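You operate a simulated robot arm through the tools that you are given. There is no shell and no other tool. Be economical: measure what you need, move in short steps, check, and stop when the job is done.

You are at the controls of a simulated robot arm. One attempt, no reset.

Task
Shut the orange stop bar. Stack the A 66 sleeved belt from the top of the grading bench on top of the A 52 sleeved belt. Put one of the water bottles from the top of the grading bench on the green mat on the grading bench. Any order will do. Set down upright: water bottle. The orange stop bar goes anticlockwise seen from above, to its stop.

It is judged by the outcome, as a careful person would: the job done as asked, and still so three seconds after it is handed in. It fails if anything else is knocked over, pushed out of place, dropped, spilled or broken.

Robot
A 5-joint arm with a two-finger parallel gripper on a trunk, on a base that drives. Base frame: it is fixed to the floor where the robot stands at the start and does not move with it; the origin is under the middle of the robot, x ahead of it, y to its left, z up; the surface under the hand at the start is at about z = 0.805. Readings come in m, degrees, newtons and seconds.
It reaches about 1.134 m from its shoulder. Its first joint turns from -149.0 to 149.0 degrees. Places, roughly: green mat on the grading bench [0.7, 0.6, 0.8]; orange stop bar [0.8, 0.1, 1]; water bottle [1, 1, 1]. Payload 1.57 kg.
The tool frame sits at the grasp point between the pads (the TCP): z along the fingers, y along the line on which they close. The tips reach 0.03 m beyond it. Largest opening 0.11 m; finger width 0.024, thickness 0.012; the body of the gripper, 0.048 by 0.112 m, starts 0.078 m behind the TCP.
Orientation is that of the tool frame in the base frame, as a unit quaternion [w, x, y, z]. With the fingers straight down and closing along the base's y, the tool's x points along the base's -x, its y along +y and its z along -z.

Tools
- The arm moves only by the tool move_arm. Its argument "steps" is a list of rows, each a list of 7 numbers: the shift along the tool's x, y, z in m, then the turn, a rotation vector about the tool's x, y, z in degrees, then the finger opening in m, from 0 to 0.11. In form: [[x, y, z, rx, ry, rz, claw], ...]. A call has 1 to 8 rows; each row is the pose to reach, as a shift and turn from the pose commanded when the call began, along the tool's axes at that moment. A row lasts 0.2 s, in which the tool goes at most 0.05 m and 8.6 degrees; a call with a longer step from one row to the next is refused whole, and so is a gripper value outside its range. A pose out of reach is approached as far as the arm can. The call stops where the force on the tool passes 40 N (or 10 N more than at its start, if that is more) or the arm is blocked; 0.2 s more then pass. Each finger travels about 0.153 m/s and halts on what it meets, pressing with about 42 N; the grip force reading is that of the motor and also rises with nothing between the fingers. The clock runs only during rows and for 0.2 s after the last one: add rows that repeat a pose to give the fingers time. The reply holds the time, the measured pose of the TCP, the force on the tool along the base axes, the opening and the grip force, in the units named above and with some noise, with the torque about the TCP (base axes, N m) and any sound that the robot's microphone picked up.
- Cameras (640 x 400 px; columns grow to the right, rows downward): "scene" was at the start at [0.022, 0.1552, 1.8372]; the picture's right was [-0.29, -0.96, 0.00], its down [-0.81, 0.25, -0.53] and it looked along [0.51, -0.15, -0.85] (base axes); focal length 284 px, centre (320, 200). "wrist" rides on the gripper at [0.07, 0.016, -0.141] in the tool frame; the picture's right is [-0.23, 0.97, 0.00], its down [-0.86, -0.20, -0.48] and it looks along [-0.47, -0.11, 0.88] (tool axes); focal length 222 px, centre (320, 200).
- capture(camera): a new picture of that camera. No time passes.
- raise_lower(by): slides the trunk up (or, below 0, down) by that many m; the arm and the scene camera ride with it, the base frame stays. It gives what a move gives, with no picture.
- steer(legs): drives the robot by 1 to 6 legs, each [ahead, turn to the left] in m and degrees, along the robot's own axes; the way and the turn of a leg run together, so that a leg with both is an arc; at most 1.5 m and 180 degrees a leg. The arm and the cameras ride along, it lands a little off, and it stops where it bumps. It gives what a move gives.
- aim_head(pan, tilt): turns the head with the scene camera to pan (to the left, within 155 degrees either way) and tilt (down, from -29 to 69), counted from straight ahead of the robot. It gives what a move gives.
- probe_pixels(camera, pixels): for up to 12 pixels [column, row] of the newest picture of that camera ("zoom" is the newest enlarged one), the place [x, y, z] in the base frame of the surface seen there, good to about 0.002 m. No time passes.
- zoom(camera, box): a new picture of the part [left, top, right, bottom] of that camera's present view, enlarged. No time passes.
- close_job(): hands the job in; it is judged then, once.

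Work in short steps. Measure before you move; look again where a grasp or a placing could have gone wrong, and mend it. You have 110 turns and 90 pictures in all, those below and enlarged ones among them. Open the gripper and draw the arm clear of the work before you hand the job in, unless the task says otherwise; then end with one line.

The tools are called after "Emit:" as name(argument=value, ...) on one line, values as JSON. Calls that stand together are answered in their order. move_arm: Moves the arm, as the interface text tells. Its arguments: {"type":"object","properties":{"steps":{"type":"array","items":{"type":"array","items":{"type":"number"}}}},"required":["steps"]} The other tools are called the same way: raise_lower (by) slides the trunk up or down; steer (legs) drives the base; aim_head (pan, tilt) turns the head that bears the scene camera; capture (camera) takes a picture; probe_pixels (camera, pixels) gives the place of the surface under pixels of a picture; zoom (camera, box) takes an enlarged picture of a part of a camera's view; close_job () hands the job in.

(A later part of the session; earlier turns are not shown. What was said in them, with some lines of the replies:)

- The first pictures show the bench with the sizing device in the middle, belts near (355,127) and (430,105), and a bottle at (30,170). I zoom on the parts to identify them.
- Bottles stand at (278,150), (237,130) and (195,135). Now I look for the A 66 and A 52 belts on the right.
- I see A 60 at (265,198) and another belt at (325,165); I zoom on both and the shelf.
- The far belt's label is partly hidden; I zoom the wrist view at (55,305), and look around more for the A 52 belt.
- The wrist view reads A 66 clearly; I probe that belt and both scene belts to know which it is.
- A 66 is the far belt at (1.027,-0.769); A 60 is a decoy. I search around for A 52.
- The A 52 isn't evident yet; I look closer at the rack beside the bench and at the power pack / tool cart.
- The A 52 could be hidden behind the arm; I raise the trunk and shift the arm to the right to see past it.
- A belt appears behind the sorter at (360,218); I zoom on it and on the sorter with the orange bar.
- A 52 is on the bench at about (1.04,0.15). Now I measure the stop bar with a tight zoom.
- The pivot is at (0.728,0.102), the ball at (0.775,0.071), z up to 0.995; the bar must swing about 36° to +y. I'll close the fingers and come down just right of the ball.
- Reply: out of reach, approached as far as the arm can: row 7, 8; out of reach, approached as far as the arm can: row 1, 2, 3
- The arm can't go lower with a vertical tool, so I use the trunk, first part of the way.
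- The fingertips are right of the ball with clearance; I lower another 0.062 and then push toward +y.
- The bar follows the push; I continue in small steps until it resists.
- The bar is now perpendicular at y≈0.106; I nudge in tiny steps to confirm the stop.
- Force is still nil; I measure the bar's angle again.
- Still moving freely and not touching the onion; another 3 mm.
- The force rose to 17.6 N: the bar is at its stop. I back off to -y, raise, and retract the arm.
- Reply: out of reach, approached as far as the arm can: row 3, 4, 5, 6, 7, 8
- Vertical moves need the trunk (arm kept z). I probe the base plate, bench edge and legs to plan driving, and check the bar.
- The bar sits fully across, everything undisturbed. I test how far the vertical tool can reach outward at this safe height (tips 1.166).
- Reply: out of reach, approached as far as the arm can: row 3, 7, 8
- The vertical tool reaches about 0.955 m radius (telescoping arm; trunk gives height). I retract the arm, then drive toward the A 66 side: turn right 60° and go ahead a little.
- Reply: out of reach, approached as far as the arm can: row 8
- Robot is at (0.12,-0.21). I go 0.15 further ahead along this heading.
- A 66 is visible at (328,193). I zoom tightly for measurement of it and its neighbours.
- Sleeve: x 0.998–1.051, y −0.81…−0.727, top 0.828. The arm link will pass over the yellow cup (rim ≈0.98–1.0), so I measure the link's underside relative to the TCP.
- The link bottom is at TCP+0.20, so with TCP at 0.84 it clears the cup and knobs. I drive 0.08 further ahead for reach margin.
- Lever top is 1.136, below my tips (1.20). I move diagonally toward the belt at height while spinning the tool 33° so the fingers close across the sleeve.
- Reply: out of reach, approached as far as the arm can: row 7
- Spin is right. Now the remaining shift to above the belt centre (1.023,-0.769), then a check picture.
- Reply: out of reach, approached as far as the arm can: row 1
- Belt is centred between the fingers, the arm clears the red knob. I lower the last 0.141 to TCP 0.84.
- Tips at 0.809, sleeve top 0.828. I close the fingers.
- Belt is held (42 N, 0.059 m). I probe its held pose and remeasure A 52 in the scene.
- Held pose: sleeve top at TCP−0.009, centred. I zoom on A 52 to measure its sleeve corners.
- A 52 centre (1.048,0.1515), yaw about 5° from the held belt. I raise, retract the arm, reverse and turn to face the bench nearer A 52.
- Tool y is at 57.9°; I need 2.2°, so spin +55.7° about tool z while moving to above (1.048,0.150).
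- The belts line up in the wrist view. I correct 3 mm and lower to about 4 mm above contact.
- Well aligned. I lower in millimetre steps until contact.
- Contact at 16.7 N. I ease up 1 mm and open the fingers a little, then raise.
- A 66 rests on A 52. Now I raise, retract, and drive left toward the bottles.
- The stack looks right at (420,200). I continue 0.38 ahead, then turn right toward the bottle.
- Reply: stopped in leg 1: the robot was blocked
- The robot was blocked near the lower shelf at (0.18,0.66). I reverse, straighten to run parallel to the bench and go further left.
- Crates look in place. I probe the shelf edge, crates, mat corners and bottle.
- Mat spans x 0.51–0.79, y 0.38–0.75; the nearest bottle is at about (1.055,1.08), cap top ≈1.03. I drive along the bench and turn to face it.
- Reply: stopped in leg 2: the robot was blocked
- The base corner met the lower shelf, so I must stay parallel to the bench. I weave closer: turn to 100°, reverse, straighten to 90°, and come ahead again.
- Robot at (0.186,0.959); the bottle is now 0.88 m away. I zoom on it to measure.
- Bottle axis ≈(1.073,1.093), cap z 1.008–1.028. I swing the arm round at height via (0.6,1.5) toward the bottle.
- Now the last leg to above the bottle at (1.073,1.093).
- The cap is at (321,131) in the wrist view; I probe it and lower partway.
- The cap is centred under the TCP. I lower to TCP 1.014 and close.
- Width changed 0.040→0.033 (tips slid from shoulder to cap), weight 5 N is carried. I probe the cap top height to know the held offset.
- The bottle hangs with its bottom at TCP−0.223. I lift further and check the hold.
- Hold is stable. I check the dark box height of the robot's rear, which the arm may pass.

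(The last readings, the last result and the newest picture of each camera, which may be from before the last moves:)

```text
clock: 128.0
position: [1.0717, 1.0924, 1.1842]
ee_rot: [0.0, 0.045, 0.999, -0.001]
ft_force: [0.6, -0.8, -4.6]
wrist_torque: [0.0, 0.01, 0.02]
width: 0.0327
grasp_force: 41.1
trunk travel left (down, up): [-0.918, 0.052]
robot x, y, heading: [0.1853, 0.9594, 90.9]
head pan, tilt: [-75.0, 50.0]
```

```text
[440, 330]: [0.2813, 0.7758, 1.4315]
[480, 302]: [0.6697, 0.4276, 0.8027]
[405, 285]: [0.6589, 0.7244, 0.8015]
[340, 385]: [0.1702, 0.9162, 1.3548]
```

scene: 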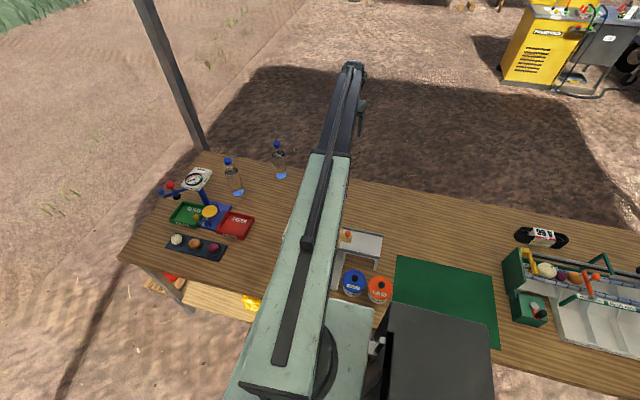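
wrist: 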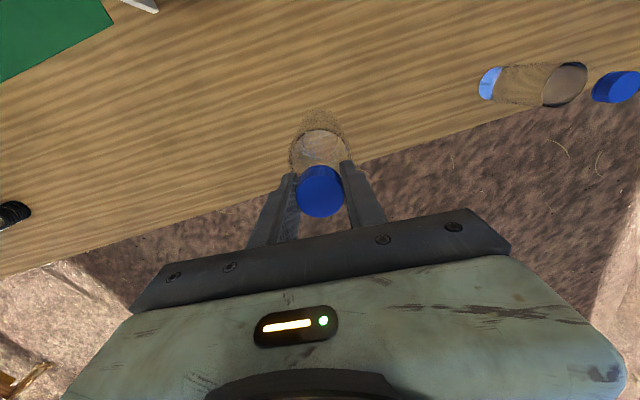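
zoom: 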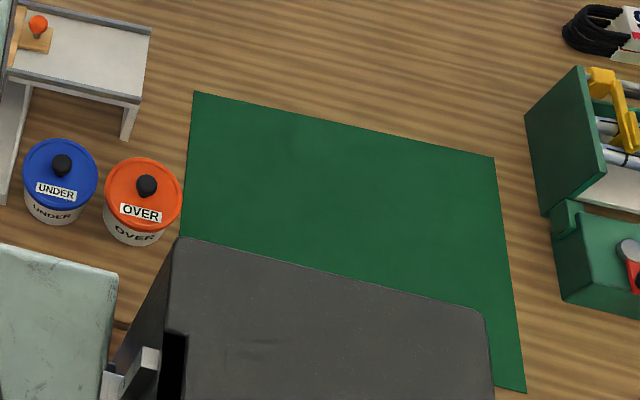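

The robot's rear box (top 1.43) could obstruct panning back toward the mat, so instead I reverse the robot 0.7 m along the bench with the bottle held high over clear bench.

Emit:
raise_lower(by=0.04)

Emit:
steer(legs=[[-0.7, 0]])

Emit:
capture(camera="wrist")

```text
clock: 128.8
position: [1.0719, 1.0925, 1.2253]
ee_rot: [0.0, 0.045, 0.999, -0.001]
ft_force: [-0.4, 0.8, -6.0]
wrist_torque: [0.0, 0.02, 0.02]
width: 0.0331
grasp_force: 41.7
trunk travel left (down, up): [-0.958, 0.012]
robot x, y, heading: [0.1872, 0.9635, 90.9]
head pan, tilt: [-75.0, 50.0]
```

```text
clock: 132.7
position: [1.0797, 0.3729, 1.2243]
ee_rot: [0.0, 0.051, 0.999, -0.001]
ft_force: [-0.2, -0.4, -5.6]
wrist_torque: [0.01, 0.03, 0.04]
width: 0.033
grasp_force: 41.1
trunk travel left (down, up): [-0.958, 0.012]
robot x, y, heading: [0.1938, 0.2547, 90.0]
head pan, tilt: [-75.0, 50.0]
```

```text
18 pictures are left
```

wrist: 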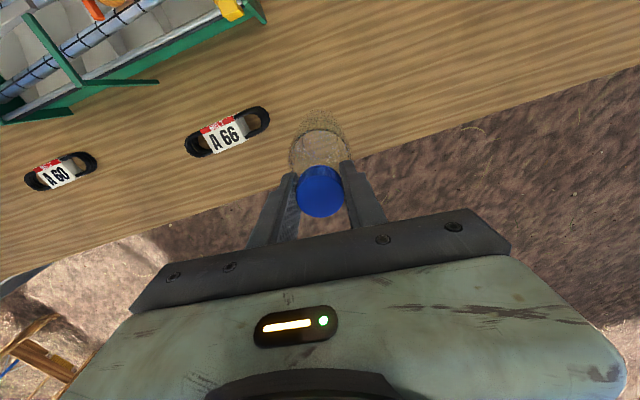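

Bottle still held. I move it over the mat to (0.69,0.60).

Emit:
move_arm(steps=[[0.0411, 0.0186, 0, 0, 0, 0, 0.015], [0.0822, 0.0372, 0, 0, 0, 0, 0.015], [0.1233, 0.0558, 0, 0, 0, 0, 0.015], [0.1644, 0.0744, 0, 0, 0, 0, 0.015], [0.2055, 0.093, 0, 0, 0, 0, 0.015], [0.2466, 0.1116, 0, 0, 0, 0, 0.015], [0.2877, 0.1302, 0, 0, 0, 0, 0.015], [0.3288, 0.1488, 0, 0, 0, 0, 0.015]])

Emit:
move_arm(steps=[[0.0411, 0.0186, 0, 0, 0, 0, 0.015], [0.0822, 0.0372, 0, 0, 0, 0, 0.015]])

Emit:
capture(camera="scene")

Emit:
capture(camera="wrist")

```text
clock: 134.5
position: [0.7681, 0.5558, 1.2244]
ee_rot: [0.0, 0.051, 0.999, -0.003]
ft_force: [-0.3, 0.4, -4.8]
wrist_torque: [-0.02, 0.02, -0.03]
width: 0.0329
grasp_force: 41.0
trunk travel left (down, up): [-0.958, 0.012]
robot x, y, heading: [0.1938, 0.2566, 90.3]
head pan, tilt: [-75.0, 50.0]
```

```text
clock: 135.1
position: [0.6873, 0.6024, 1.2254]
ee_rot: [0.001, 0.051, 0.999, -0.002]
ft_force: [0.4, 1.1, -5.9]
wrist_torque: [-0.05, -0.01, -0.01]
width: 0.0331
grasp_force: 41.2
trunk travel left (down, up): [-0.958, 0.012]
robot x, y, heading: [0.1953, 0.2549, 90.3]
head pan, tilt: [-75.0, 50.0]
```

```text
17 pictures are left
```

scene: 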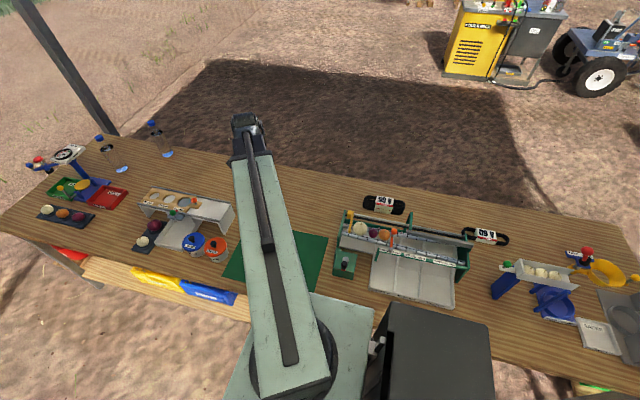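

```text
16 pictures are left
```

wrist: 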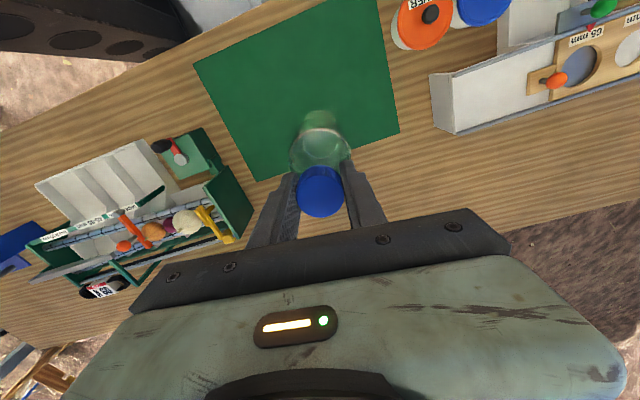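

Over the mat. I lower 0.185, then approach in small steps.

Emit:
raise_lower(by=-0.185)

Emit:
capture(camera="wrist")

Emit:
raise_lower(by=-0.011)

```text
clock: 137.1
position: [0.689, 0.6014, 1.0395]
ee_rot: [-0.001, 0.051, 0.999, -0.001]
ft_force: [-0.7, 0.0, -5.6]
wrist_torque: [0.0, 0.01, 0.0]
width: 0.0327
grasp_force: 41.1
trunk travel left (down, up): [-0.773, 0.197]
robot x, y, heading: [0.1909, 0.2535, 90.1]
head pan, tilt: [-75.0, 50.0]
```

```text
15 pictures are left
```

wrist: 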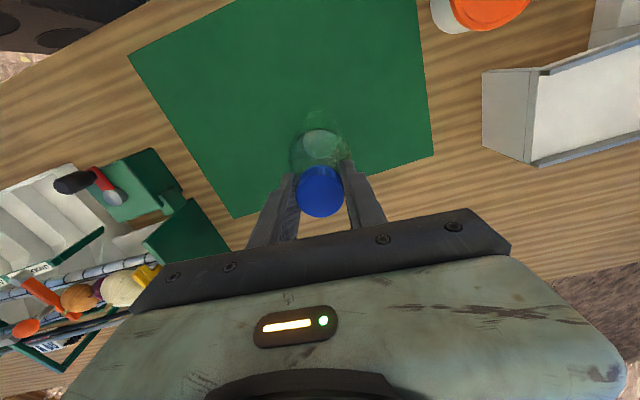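

```text
clock: 137.7
position: [0.6882, 0.6024, 1.0293]
ee_rot: [0.0, 0.051, 0.999, -0.002]
ft_force: [0.5, -0.6, -5.8]
wrist_torque: [0.02, 0.01, 0.04]
width: 0.0329
grasp_force: 41.0
trunk travel left (down, up): [-0.762, 0.208]
robot x, y, heading: [0.1907, 0.2539, 90.1]
head pan, tilt: [-75.0, 50.0]
```

Emit:
raise_lower(by=-0.002)

Emit:
raise_lower(by=-0.0015)

```text
clock: 138.2
position: [0.6878, 0.6018, 1.0268]
ee_rot: [-0.001, 0.051, 0.999, 0.0]
ft_force: [-0.1, 0.0, -5.1]
wrist_torque: [-0.02, 0.03, 0.0]
width: 0.033
grasp_force: 40.8
trunk travel left (down, up): [-0.76, 0.21]
robot x, y, heading: [0.1934, 0.2537, 90.2]
head pan, tilt: [-75.0, 50.0]
```

```text
clock: 138.7
position: [0.6891, 0.6009, 1.0264]
ee_rot: [0.0, 0.05, 0.999, -0.001]
ft_force: [5.1, 1.5, 24.7]
wrist_torque: [0.56, -0.3, -0.02]
width: 0.033
grasp_force: 41.4
trunk travel left (down, up): [-0.759, 0.211]
robot x, y, heading: [0.1924, 0.2543, 90.2]
head pan, tilt: [-75.0, 50.0]
```

The bottle touched the mat (24.7 N). I ease up slightly and open slowly, then raise.

Emit:
raise_lower(by=0.001)

Emit:
move_arm(steps=[[0, 0, 0, 0, 0, 0, 0.035], [0, 0, 0, 0, 0, 0, 0.045], [0, 0, 0, 0, 0, 0, 0.06], [0, 0, 0, 0, 0, 0, 0.085], [0, 0, 0, 0, 0, 0, 0.085]])

Emit:
raise_lower(by=0.2)

Emit:
capture(camera="wrist")

```text
clock: 139.2
position: [0.6881, 0.6011, 1.0274]
ee_rot: [0.0, 0.05, 0.999, -0.001]
ft_force: [4.1, 1.7, 11.9]
wrist_torque: [0.47, -0.55, -0.1]
width: 0.033
grasp_force: 40.5
trunk travel left (down, up): [-0.76, 0.21]
robot x, y, heading: [0.199, 0.2528, 89.8]
head pan, tilt: [-75.0, 50.0]
```

```text
clock: 140.4
position: [0.6889, 0.6019, 1.0271]
ee_rot: [0.0, 0.051, 0.999, -0.001]
ft_force: [0.3, -0.7, -0.1]
wrist_torque: [-0.01, -0.03, 0.03]
width: 0.0852
grasp_force: 0.1
trunk travel left (down, up): [-0.76, 0.21]
robot x, y, heading: [0.1898, 0.2511, 90.4]
head pan, tilt: [-75.0, 50.0]
```

```text
clock: 142.6
position: [0.6885, 0.6022, 1.2273]
ee_rot: [0.0, 0.05, 0.999, -0.001]
ft_force: [0.1, 0.1, 0.5]
wrist_torque: [0.04, 0.0, 0.0]
width: 0.0852
grasp_force: 0.0
trunk travel left (down, up): [-0.96, 0.01]
robot x, y, heading: [0.1928, 0.2541, 90.2]
head pan, tilt: [-75.0, 50.0]
```

```text
14 pictures are left
```

wrist: 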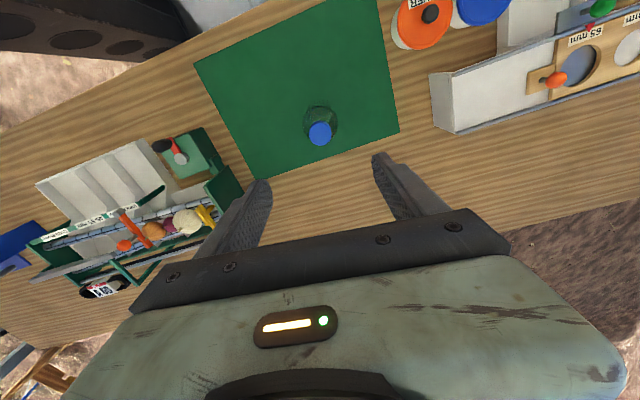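

The bottle stands upright on the mat. I swing the arm off the bench side and take a final check.

Emit:
move_arm(steps=[[0.039, 0.028, 0, 0, 0, 0, 0.085], [0.078, 0.056, 0, 0, 0, 0, 0.085], [0.117, 0.084, 0, 0, 0, 0, 0.085], [0.156, 0.112, 0, 0, 0, 0, 0.085], [0.195, 0.14, 0, 0, 0, 0, 0.085], [0.234, 0.168, 0, 0, 0, 0, 0.085], [0.273, 0.196, 0, 0, 0, 0, 0.085], [0.312, 0.224, 0, 0, 0, 0, 0.085]])

Emit:
capture(camera="scene")

Emit:
zoom(camera="scene", box=[220, 180, 480, 320])

Emit:
zoom(camera="scene", box=[335, 185, 415, 255])

```text
clock: 144.4
position: [0.4014, 0.8563, 1.2255]
ee_rot: [0.001, 0.05, 0.999, -0.002]
ft_force: [0.3, 0.7, 0.6]
wrist_torque: [-0.03, 0.01, 0.04]
width: 0.0847
grasp_force: 0.1
trunk travel left (down, up): [-0.96, 0.01]
robot x, y, heading: [0.1939, 0.2514, 90.2]
head pan, tilt: [-75.0, 50.0]
```

```text
13 pictures are left
```

scene: 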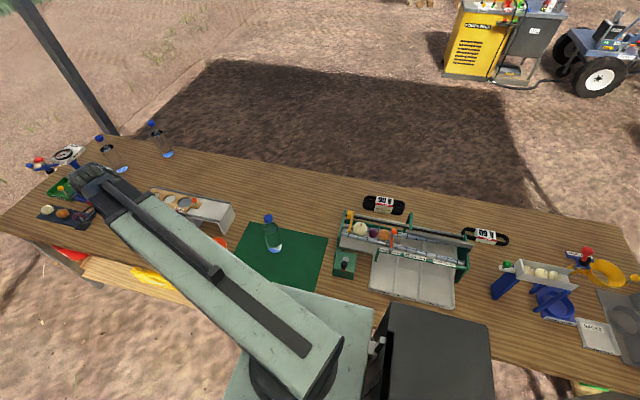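

```text
2.46 times, centred on (350, 250) of scene
```

zoom: 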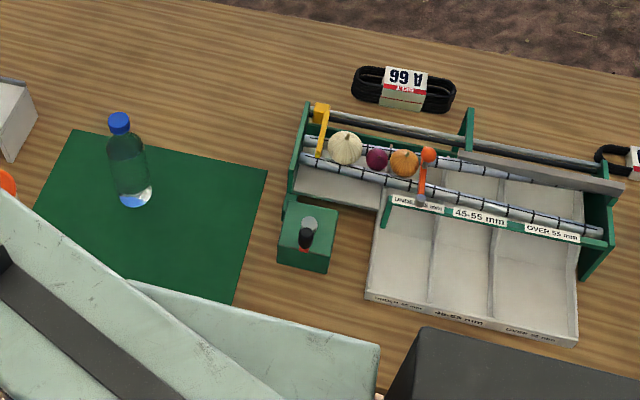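

```text
5.71 times, centred on (375, 220) of scene
```

zoom: 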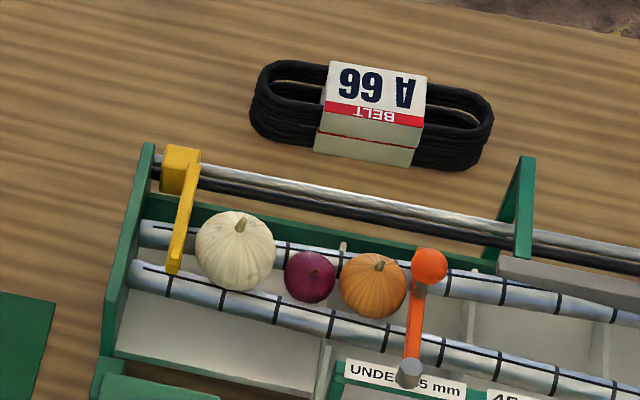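

Everything looks in place; I verify the bar's angle by probing once more.

Emit:
probe_pixels(camera="zoom", pixels=[[408, 370], [429, 260], [411, 345], [417, 300], [345, 195]])

```text
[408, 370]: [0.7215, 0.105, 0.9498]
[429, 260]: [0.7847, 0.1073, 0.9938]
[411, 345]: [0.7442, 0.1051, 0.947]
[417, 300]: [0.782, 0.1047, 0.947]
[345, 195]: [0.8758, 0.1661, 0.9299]
```

The bar lies straight across (y≈0.105 along its whole length), which is where it met its stop. The belts are stacked and the bottle is upright on the mat, so I hand in.

Emit:
close_job()

```text
The job is handed in.
```

All three parts are done and the job is handed in: the orange stop bar is turned anticlockwise to its stop, the A 66 belt is on top of the A 52 belt, and one water bottle stands upright on the green mat. The base bumped to a stop twice while driving left along the bench, probably on its lower shelf, but the last pictures showed nothing knocked over or out of place.
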